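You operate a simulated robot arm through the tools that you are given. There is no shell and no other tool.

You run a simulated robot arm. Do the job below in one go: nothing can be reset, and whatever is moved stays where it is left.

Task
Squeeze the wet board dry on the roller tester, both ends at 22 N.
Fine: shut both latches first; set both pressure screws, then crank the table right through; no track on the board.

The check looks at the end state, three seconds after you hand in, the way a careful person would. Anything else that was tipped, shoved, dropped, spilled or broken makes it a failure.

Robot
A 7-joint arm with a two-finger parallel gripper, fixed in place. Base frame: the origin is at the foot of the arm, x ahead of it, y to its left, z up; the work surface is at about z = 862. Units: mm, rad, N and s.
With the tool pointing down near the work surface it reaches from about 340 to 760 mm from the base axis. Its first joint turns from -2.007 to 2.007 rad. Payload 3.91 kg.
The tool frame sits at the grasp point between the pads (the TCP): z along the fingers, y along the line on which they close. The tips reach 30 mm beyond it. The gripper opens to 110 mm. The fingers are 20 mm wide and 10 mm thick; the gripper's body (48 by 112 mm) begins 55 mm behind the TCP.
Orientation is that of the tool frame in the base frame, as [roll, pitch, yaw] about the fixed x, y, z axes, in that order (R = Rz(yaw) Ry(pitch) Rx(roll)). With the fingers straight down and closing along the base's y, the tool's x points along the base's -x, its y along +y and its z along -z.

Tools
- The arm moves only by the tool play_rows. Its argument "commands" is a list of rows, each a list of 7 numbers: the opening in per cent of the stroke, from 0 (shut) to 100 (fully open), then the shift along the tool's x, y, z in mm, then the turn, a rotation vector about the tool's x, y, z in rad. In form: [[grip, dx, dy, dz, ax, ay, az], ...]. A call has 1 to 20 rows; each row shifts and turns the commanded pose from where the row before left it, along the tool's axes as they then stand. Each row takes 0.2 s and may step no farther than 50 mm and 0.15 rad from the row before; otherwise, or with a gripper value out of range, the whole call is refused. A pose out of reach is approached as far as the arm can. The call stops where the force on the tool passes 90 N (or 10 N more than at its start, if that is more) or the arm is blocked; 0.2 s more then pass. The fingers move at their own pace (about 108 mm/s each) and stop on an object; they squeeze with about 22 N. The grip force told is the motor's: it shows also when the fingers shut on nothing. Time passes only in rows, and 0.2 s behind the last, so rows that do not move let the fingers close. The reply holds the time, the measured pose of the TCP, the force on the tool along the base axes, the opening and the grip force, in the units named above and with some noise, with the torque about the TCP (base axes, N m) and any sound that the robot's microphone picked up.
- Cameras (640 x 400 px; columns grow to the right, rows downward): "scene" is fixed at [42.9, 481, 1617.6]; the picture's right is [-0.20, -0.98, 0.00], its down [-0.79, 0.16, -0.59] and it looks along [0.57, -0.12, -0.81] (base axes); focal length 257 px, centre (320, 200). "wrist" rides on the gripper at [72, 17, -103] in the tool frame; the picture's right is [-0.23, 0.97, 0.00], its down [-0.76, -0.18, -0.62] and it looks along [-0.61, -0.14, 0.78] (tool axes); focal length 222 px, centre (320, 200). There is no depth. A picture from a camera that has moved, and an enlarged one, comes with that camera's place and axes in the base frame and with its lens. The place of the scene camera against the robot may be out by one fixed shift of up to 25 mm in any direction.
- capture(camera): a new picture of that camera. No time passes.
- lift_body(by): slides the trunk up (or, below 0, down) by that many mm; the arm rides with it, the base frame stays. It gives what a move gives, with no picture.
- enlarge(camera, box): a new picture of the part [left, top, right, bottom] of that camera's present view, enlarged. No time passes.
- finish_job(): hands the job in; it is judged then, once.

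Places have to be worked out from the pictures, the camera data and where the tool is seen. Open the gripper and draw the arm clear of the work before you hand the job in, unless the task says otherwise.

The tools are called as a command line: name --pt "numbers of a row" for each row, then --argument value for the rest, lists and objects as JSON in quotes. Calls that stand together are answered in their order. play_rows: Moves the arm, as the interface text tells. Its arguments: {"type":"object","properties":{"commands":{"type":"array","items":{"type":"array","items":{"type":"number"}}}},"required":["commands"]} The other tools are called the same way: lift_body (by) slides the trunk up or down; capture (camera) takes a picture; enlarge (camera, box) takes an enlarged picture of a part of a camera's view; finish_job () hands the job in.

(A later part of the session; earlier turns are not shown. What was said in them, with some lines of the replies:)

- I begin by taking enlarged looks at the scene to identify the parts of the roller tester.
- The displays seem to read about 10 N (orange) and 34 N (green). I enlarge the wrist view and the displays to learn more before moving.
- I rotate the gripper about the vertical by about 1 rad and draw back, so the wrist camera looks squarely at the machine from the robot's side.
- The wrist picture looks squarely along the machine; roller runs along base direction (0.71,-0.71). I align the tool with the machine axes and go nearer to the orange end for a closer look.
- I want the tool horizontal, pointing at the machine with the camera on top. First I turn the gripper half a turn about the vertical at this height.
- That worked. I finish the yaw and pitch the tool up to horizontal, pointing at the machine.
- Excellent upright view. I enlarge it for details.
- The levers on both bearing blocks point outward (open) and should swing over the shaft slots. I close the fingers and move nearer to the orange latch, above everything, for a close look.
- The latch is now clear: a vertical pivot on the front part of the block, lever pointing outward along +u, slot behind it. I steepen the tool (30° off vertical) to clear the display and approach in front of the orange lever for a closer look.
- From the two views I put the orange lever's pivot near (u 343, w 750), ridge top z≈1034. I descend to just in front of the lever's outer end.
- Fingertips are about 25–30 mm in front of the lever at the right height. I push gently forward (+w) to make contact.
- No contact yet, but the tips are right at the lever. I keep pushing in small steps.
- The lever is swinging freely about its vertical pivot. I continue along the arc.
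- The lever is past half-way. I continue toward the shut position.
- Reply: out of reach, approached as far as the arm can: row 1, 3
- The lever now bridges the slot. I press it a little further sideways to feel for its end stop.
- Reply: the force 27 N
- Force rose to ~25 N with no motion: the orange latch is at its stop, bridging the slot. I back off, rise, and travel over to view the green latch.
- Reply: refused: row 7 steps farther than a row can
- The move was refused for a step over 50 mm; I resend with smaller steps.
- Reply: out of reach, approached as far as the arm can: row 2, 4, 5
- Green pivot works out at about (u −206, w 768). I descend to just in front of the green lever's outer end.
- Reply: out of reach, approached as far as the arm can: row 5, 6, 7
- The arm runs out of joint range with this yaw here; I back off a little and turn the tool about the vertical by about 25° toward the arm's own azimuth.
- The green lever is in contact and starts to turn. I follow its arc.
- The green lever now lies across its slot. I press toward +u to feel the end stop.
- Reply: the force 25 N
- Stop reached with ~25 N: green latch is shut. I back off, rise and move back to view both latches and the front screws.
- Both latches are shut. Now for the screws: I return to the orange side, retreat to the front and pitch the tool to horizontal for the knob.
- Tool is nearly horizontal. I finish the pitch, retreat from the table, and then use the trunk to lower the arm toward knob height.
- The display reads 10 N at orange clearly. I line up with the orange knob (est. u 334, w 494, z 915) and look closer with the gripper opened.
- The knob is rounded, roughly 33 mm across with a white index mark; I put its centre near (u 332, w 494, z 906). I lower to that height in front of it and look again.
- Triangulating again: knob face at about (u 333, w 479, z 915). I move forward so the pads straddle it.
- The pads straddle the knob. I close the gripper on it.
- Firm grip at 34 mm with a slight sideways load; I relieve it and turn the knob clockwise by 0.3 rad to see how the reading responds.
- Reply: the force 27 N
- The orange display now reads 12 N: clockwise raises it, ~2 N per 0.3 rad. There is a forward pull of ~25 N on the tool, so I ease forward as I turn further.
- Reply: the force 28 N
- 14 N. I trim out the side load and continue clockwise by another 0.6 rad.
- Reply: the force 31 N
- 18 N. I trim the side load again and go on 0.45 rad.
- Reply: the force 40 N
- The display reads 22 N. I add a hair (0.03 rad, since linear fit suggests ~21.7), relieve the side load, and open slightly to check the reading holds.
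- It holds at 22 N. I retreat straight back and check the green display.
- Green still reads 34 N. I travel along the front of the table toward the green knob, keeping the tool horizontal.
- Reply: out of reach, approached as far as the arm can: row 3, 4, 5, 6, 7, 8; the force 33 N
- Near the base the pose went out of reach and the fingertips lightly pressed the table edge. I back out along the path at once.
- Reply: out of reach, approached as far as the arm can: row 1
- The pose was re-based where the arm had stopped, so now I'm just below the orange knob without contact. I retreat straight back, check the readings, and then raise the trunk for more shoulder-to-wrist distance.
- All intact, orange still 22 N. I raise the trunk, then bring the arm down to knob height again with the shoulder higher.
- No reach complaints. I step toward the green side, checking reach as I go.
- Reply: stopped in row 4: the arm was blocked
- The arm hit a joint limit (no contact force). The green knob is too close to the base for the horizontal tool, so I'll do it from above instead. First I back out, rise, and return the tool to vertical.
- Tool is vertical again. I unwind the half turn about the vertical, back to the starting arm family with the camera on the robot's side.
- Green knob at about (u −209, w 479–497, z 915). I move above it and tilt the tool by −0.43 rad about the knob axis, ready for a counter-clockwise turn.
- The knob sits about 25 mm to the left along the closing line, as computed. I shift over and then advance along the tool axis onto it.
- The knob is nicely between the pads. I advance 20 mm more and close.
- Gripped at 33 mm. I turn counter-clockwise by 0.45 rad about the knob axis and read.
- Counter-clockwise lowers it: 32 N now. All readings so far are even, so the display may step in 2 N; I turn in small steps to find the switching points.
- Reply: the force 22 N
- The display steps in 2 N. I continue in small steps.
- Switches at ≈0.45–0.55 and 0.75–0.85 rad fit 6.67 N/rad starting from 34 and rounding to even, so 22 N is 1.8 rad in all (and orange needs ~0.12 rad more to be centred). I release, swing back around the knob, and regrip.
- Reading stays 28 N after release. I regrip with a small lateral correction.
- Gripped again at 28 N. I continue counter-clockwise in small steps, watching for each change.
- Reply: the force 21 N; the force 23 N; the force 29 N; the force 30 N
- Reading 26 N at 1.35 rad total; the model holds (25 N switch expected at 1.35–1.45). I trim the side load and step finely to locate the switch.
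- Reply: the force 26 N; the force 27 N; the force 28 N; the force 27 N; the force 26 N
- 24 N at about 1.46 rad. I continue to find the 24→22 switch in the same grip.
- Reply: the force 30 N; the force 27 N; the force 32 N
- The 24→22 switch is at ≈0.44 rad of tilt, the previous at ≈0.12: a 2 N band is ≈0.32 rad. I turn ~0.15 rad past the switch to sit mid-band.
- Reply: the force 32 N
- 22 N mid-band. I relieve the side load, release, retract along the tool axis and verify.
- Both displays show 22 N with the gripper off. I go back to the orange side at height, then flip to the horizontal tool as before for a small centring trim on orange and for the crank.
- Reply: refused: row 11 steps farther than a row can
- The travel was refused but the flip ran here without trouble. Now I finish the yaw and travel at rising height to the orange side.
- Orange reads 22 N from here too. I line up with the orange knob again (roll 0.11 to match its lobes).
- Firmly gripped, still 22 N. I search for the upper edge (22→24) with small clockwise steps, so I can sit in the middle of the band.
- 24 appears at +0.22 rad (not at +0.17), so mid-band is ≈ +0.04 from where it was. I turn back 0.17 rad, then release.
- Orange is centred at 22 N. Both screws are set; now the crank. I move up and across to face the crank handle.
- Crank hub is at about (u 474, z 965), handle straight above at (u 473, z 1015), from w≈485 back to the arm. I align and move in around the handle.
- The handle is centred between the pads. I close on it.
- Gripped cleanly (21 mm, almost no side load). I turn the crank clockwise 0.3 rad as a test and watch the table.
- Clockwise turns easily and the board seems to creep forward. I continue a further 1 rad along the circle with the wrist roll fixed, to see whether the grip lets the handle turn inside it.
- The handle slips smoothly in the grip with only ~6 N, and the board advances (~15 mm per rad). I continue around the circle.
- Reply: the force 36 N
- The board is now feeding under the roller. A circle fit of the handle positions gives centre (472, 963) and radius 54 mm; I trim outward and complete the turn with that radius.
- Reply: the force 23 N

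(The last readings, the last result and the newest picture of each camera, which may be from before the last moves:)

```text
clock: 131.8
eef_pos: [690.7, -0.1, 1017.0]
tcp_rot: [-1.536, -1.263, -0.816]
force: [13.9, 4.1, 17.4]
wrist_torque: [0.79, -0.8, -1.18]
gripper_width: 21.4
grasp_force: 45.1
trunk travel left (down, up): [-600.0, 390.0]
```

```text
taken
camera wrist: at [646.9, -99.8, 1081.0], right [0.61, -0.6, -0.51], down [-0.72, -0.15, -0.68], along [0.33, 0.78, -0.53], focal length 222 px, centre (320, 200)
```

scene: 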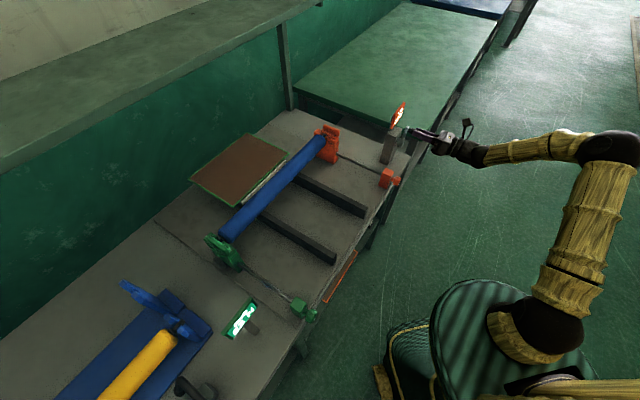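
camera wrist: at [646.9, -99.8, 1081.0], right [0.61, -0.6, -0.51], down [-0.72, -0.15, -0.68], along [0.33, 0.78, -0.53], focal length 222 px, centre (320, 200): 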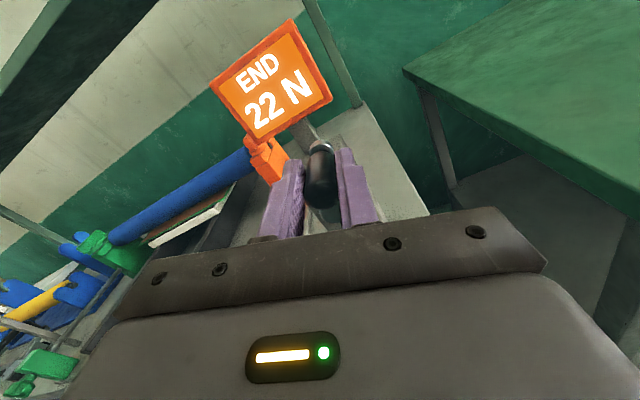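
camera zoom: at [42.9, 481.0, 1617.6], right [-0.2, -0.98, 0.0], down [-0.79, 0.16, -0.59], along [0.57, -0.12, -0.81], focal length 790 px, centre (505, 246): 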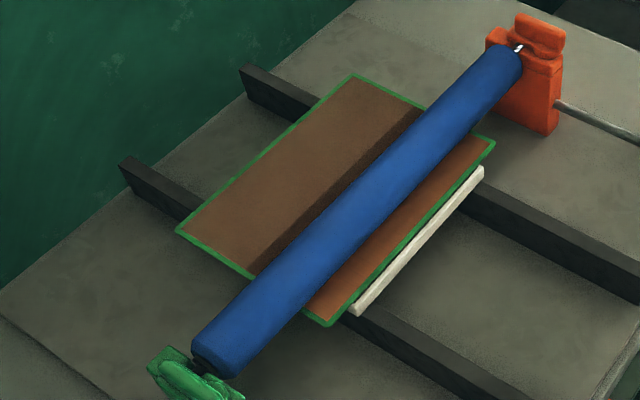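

The board is emerging flat and clean, still 22 N. I carry on with another near-full turn.

play_rows --pt "0 -2.1 14.93 0 0 0 0" --pt "0 -6.15 13.76 0 0 0 0" --pt "0 -9.71 11.52 0 0 0 0" --pt "0 -12.52 8.4 0 0 0 0" --pt "0 -14.35 4.61 0 0 0 0" --pt "0 -15.07 0.46 0 0 0 0" --pt "0 -14.61 -3.72 0 0 0 0" --pt "0 -13.01 -7.61 0 0 0 0" --pt "0 -10.41 -10.92 0 0 0 0" --pt "0 -6.97 -13.34 0 0 0 0" --pt "0 -3.02 -14.76 0 0 0 0" --pt "0 1.18 -15.03 0 0 0 0" --pt "0 5.29 -14.12 0 0 0 0" --pt "0 8.98 -12.1 0 0 0 0" --pt "0 11.97 -9.15 0 0 0 0" --pt "0 14.04 -5.48 0 0 0 0" --pt "0 15.01 -1.39 0 0 0 0" --pt "0 14.81 2.81 0 0 0 0" --pt "0 13.46 6.8 0 0 0 0" --pt "0 11.05 10.24 0 0 0 0"

enlarge --camera "scene" --box '[180, 120, 340, 250]'

capture --camera "wrist"

```text
clock: 135.9
eef_pos: [666.2, 26.1, 1016.6]
tcp_rot: [-1.549, -1.264, -0.805]
force: [3.9, 2.7, -3.6]
wrist_torque: [0.69, -0.67, -1.07]
gripper_width: 21.3
grasp_force: 44.7
trunk travel left (down, up): [-600.0, 390.0]
```

```text
3.08 times, centred on (260, 185) of scene
camera zoom: at [42.9, 481.0, 1617.6], right [-0.2, -0.98, 0.0], down [-0.79, 0.16, -0.59], along [0.57, -0.12, -0.81], focal length 790 px, centre (505, 246)
```

zoom: 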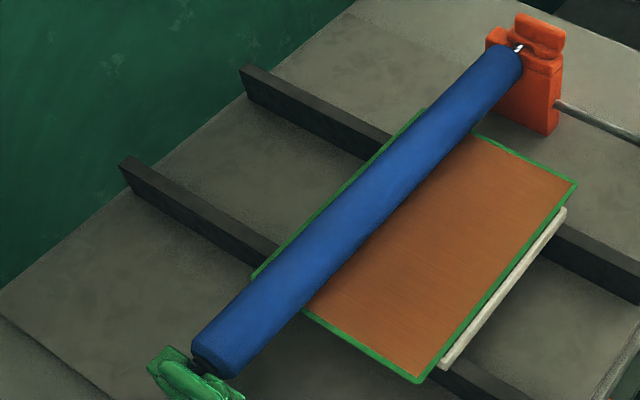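

```text
taken
camera wrist: at [621.0, -74.1, 1079.7], right [0.61, -0.6, -0.51], down [-0.72, -0.16, -0.68], along [0.33, 0.78, -0.53], focal length 222 px, centre (320, 200)
```

wrist: 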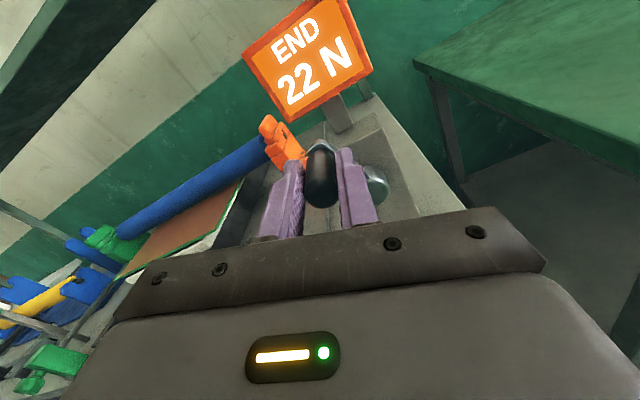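

The part that has passed is visibly lighter and even (dried). About a fifth of the board is left; I keep cranking.

play_rows --pt "0 7.79 12.9 0 0 0 0" --pt "0 3.92 14.55 0 0 0 0" --pt "0 -0.25 15.07 0 0 0 0" --pt "0 -4.41 14.41 0 0 0 0" --pt "0 -8.22 12.64 0 0 0 0" --pt "0 -11.39 9.87 0 0 0 0" --pt "0 -13.67 6.34 0 0 0 0" --pt "0 -14.89 2.31 0 0 0 0" --pt "0 -14.95 -1.9 0 0 0 0" --pt "0 -13.86 -5.96 0 0 0 0"

enlarge --camera "scene" --box '[180, 120, 400, 290]'

capture --camera "wrist"

```text
clock: 138.2
eef_pos: [703.9, -12.8, 922.4]
tcp_rot: [-1.561, -1.261, -0.792]
force: [-1.1, -7.9, -8.6]
wrist_torque: [-0.83, 0.75, -0.49]
gripper_width: 21.2
grasp_force: 45.1
trunk travel left (down, up): [-600.0, 390.0]
```

```text
2.35 times, centred on (290, 205) of scene
camera zoom: at [42.9, 481.0, 1617.6], right [-0.2, -0.98, 0.0], down [-0.79, 0.16, -0.59], along [0.57, -0.12, -0.81], focal length 604 px, centre (391, 188)
```

zoom: 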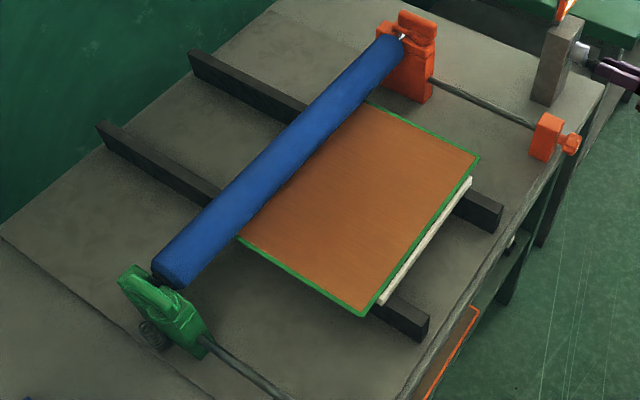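

```text
taken
camera wrist: at [659.9, -112.6, 986.1], right [0.61, -0.6, -0.51], down [-0.72, -0.16, -0.67], along [0.33, 0.78, -0.53], focal length 222 px, centre (320, 200)
```

wrist: 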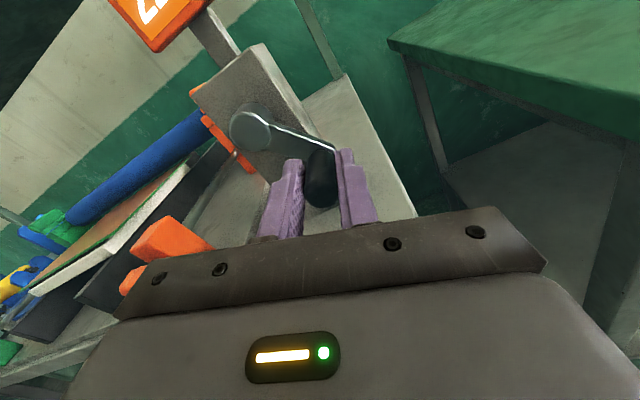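

The rear edge is just under the roller. I crank on further to bring the board right through.

play_rows --pt "0 -11.66 -9.54 0 0 0 0" --pt "0 -8.56 -12.4 0 0 0 0" --pt "0 -4.81 -14.28 0 0 0 0" --pt "0 -0.68 -15.06 0 0 0 0" --pt "0 3.52 -14.66 0 0 0 0" --pt "0 7.43 -13.11 0 0 0 0" --pt "0 10.76 -10.56 0 0 0 0" --pt "0 13.26 -7.17 0 0 0 0"

enlarge --camera "scene" --box '[180, 120, 400, 290]'

capture --camera "wrist"

```text
clock: 139.9
eef_pos: [639.1, 51.4, 966.5]
tcp_rot: [-1.532, -1.265, -0.818]
force: [-12.4, 4.6, 1.2]
wrist_torque: [-0.8, 0.86, -0.89]
gripper_width: 21.2
grasp_force: 44.3
trunk travel left (down, up): [-600.0, 390.0]
```

```text
2.35 times, centred on (290, 205) of scene
camera zoom: at [42.9, 481.0, 1617.6], right [-0.2, -0.98, 0.0], down [-0.79, 0.16, -0.59], along [0.57, -0.12, -0.81], focal length 604 px, centre (391, 188)
```

zoom: 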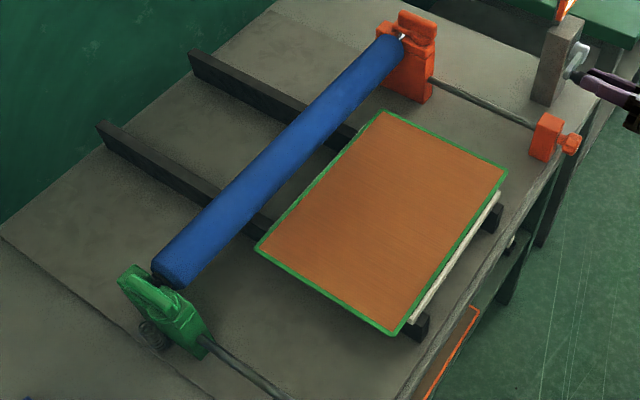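

```text
taken
camera wrist: at [595.9, -49.3, 1029.4], right [0.61, -0.6, -0.51], down [-0.72, -0.16, -0.68], along [0.33, 0.78, -0.53], focal length 222 px, centre (320, 200)
```

wrist: 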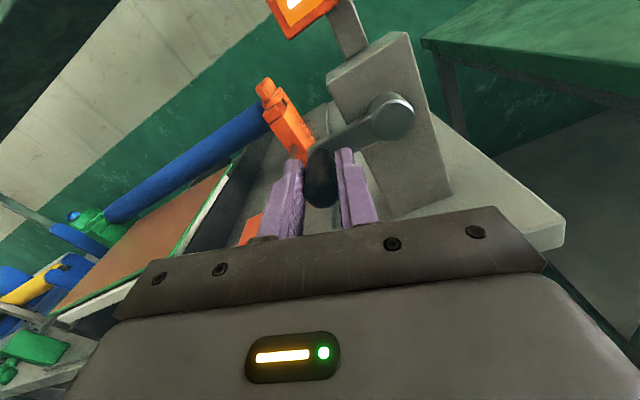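

The whole board is through and evenly dry. I crank on a little to feel for the end stop of the table.

play_rows --pt "0 14.72 -3.22 0 0 0 0" --pt "0 15.04 0.97 0 0 0 0" --pt "0 14.18 5.09 0 0 0 0" --pt "0 0 0 0 0 0 0"

enlarge --camera "scene" --box '[180, 120, 400, 290]'

capture --camera "wrist"

```text
clock: 140.9
eef_pos: [651.6, 38.4, 1005.9]
tcp_rot: [-1.541, -1.263, -0.812]
force: [4.0, 11.6, 6.5]
wrist_torque: [0.74, -0.63, -1.48]
gripper_width: 21.2
grasp_force: 44.9
trunk travel left (down, up): [-600.0, 390.0]
```

```text
2.35 times, centred on (290, 205) of scene
camera zoom: at [42.9, 481.0, 1617.6], right [-0.2, -0.98, 0.0], down [-0.79, 0.16, -0.59], along [0.57, -0.12, -0.81], focal length 604 px, centre (391, 188)
```

zoom: 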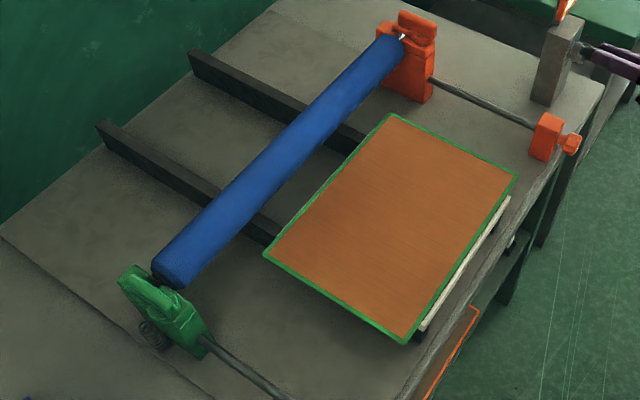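

```text
taken
camera wrist: at [607.9, -61.1, 1067.6], right [0.61, -0.6, -0.51], down [-0.72, -0.16, -0.68], along [0.33, 0.78, -0.53], focal length 222 px, centre (320, 200)
```

wrist: 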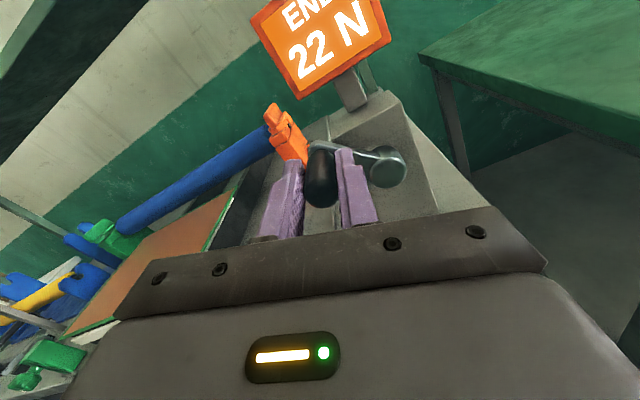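

Still free. I go on gently in smaller steps to find the stop.

play_rows --pt "0 6.41 3.97 0 0 0 0" --pt "0 5.8 4.83 0 0 0 0" --pt "0 5.08 5.6 0 0 0 0" --pt "0 4.25 6.26 0 0 0 0" --pt "0 0 0 0 0 0 0"

enlarge --camera "scene" --box '[180, 120, 400, 290]'

enlarge --camera "wrist" --box '[220, 60, 430, 240]'

```text
clock: 142.2
eef_pos: [670.1, 19.5, 1018.9]
tcp_rot: [-1.549, -1.263, -0.804]
force: [10.2, 13.3, 13.6]
wrist_torque: [-0.78, 0.85, -0.61]
gripper_width: 21.2
grasp_force: 44.8
trunk travel left (down, up): [-600.0, 390.0]
```

```text
2.35 times, centred on (290, 205) of scene
camera zoom: at [42.9, 481.0, 1617.6], right [-0.2, -0.98, 0.0], down [-0.79, 0.16, -0.59], along [0.57, -0.12, -0.81], focal length 604 px, centre (391, 188)
```

zoom: 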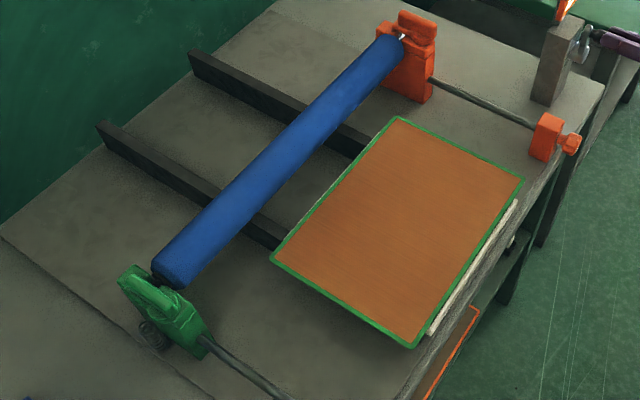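

```text
2.22 times, centred on (325, 150) of wrist
camera zoom: at [626.3, -79.3, 1082.0], right [0.61, -0.6, -0.51], down [-0.72, -0.16, -0.68], along [0.33, 0.78, -0.53], focal length 494 px, centre (309, 311)
```

zoom: 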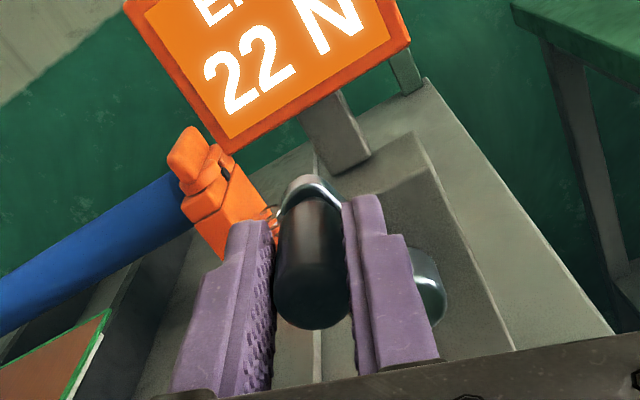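

play_rows --pt "0 3.33 6.79 0 0 0 0" --pt "0 2.35 7.17 0 0 0 0" --pt "0 1.32 7.44 0 0 0 0" --pt "0 0 0 0 0 0 0"

enlarge --camera "scene" --box '[180, 120, 400, 290]'

enlarge --camera "wrist" --box '[220, 60, 430, 240]'

```text
clock: 143.2
eef_pos: [679.8, 12.4, 1019.2]
tcp_rot: [-1.549, -1.265, -0.795]
force: [-32.2, 30.7, 2.5]
wrist_torque: [0.58, -0.28, -0.61]
gripper_width: 21.4
grasp_force: 45.0
trunk travel left (down, up): [-600.0, 390.0]
```

```text
2.35 times, centred on (290, 205) of scene
camera zoom: at [42.9, 481.0, 1617.6], right [-0.2, -0.98, 0.0], down [-0.79, 0.16, -0.59], along [0.57, -0.12, -0.81], focal length 604 px, centre (391, 188)
```

zoom: 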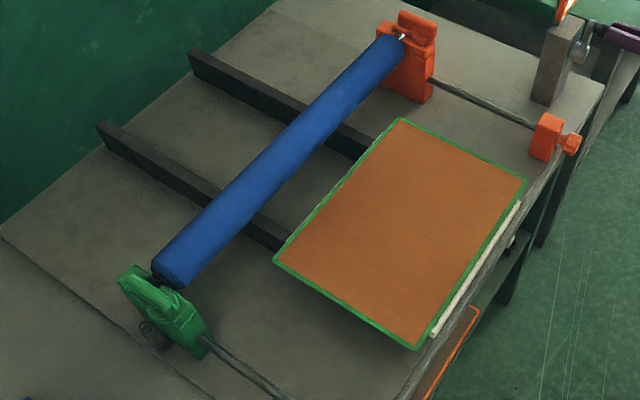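

```text
2.22 times, centred on (325, 150) of wrist
camera zoom: at [635.9, -88.6, 1083.4], right [0.62, -0.6, -0.51], down [-0.72, -0.16, -0.68], along [0.32, 0.78, -0.53], focal length 494 px, centre (309, 311)
```

zoom: 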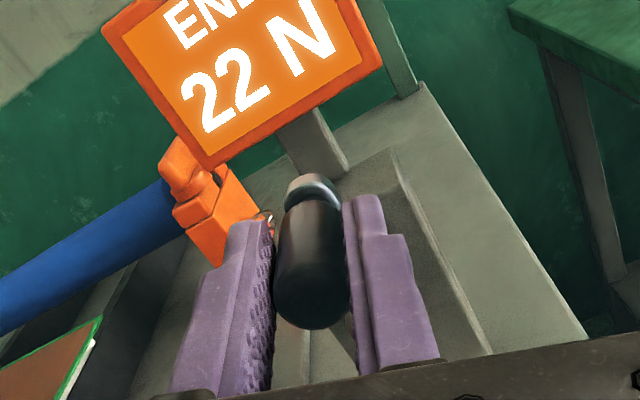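

The table has reached its end stop (44 N reaction after exactly three turns). I ease the pressure, open, and retreat straight back.

play_rows --pt "0 0 -4 0 0 0 0" --pt "50 0 0 0 0 0 0" --pt "50 0 0 0 0 0 0" --pt "50 0 0 -25 0 0 0" --pt "50 0 0 -30 0 0 0" --pt "50 0 0 -35 0 0 0" --pt "50 0 0 -20 0 0 -0.15" --pt "50 0 0 0 0 0 -0.15" --pt "50 0 0 0 0 0 0"

capture --camera "wrist"

capture --camera "scene"

enlarge --camera "scene" --box '[180, 120, 400, 290]'

enlarge --camera "scene" --box '[210, 280, 306, 350]'

```text
clock: 145.2
eef_pos: [606.5, -71.0, 1018.3]
tcp_rot: [-0.797, -1.559, -1.554]
force: [0.3, 1.5, -0.5]
wrist_torque: [0.02, -0.02, 0.01]
gripper_width: 54.9
grasp_force: 0.0
trunk travel left (down, up): [-600.0, 390.0]
```

```text
taken
camera wrist: at [548.0, -156.3, 1090.8], right [0.69, -0.68, -0.23], down [-0.57, -0.31, -0.76], along [0.45, 0.66, -0.6], focal length 222 px, centre (320, 200)
```

wrist: 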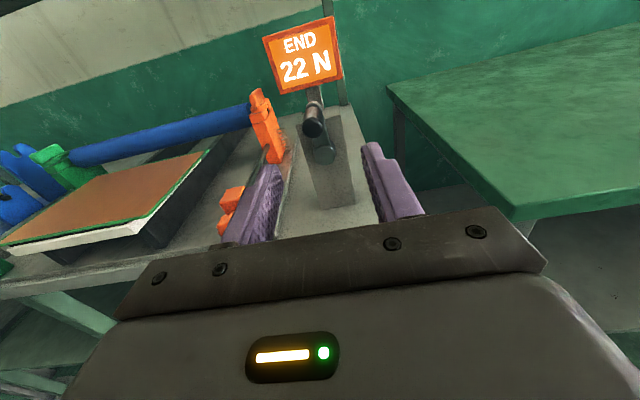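

```text
taken
```

scene: 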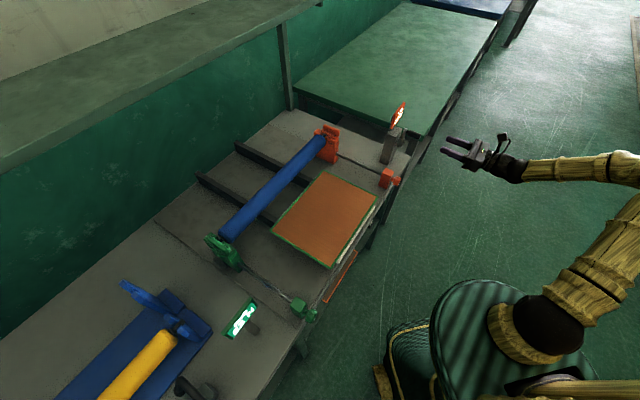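

```text
2.35 times, centred on (290, 205) of scene
camera zoom: at [42.9, 481.0, 1617.6], right [-0.2, -0.98, 0.0], down [-0.79, 0.16, -0.59], along [0.57, -0.12, -0.81], focal length 604 px, centre (391, 188)
```

zoom: 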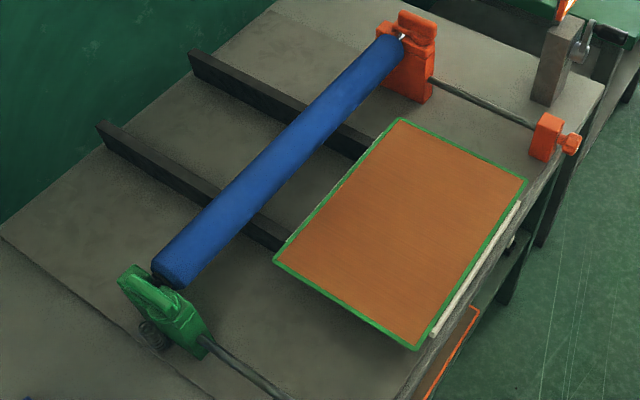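

```text
5.71 times, centred on (258, 315) of scene
camera zoom: at [42.9, 481.0, 1617.6], right [-0.2, -0.98, 0.0], down [-0.79, 0.16, -0.59], along [0.57, -0.12, -0.81], focal length 1467 px, centre (674, -457)
```

zoom: 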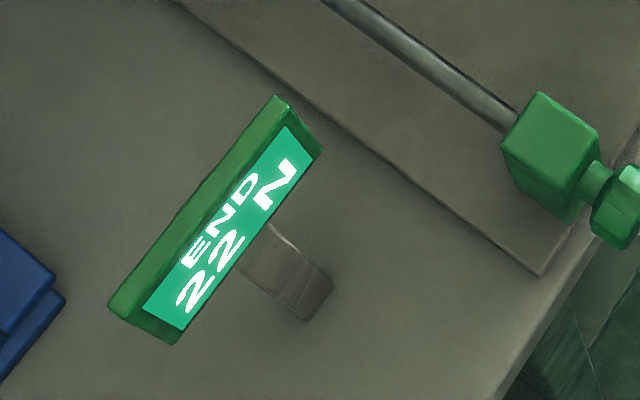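

Both ends read 22 N, latches are shut, the board is through, even and dry. I draw the arm a little further clear and open the gripper fully.

play_rows --pt "100 30 0 -15 0 0 0" --pt "100 30 0 -15 0 0 0" --pt "100 30 0 -15 0 0 0" --pt "100 0 0 0 0 0 0" --pt "100 0 0 0 0 0 0"

enlarge --camera "scene" --box '[190, 110, 430, 290]'

enlarge --camera "scene" --box '[190, 220, 260, 280]'

```text
clock: 146.3
eef_pos: [571.9, -104.6, 1109.8]
tcp_rot: [-0.912, -1.558, -1.439]
force: [-0.4, 0.8, -0.1]
wrist_torque: [-0.01, 0.0, -0.01]
gripper_width: 110.2
grasp_force: 0.2
trunk travel left (down, up): [-600.0, 390.0]
```

```text
2.22 times, centred on (310, 200) of scene
camera zoom: at [42.9, 481.0, 1617.6], right [-0.2, -0.98, 0.0], down [-0.79, 0.16, -0.59], along [0.57, -0.12, -0.81], focal length 570 px, centre (342, 200)
```

zoom: 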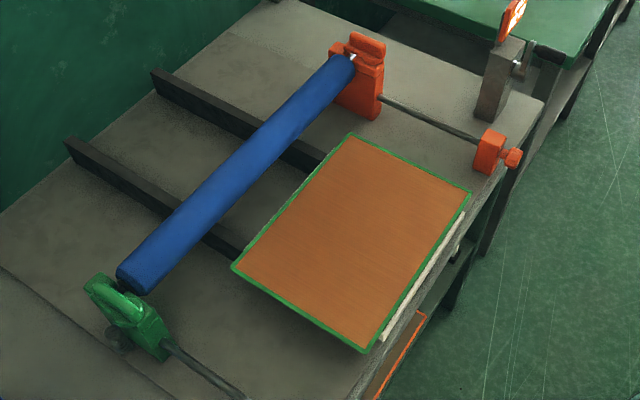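

```text
6.67 times, centred on (225, 250) of scene
camera zoom: at [42.9, 481.0, 1617.6], right [-0.2, -0.98, 0.0], down [-0.79, 0.16, -0.59], along [0.57, -0.12, -0.81], focal length 1712 px, centre (953, -133)
```

zoom: 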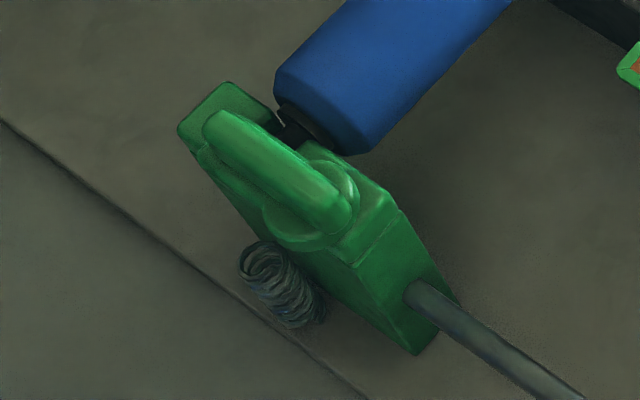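

The final pictures show both latches shut over the shafts, 22 N on both ends, and the table against its end stop. The board is through and evenly dried with no track, and the arm is clear with the gripper open, so I hand in.

finish_job

```text
The job is handed in.
```

The board has been squeezed right through the roller tester with both ends reading 22 N, and I handed the job in. In the last pictures it looks evenly dry, with no track. I don't have the check's verdict.

- **Latches:** I shut both first. Each one bridges its slot and stopped firmly when pressed.
- **Pressure screws:** The displays step in 2 N. I found where each one switches to 24 N and set the screw near the middle of the 22 band. Both still read 22 N after the board was through.
- **Crank:** I made three full clockwise turns until the table hit its end stop. The board is now clear of the roller on the front side.
- **One slip:** While moving between the two screws, the arm ran out of reach. The fingertips pressed the table's front edge at about 33 N before I backed off. Nothing visibly moved, and the orange end still read 22 N afterwards.

The gripper is open and the arm is clear of the work.
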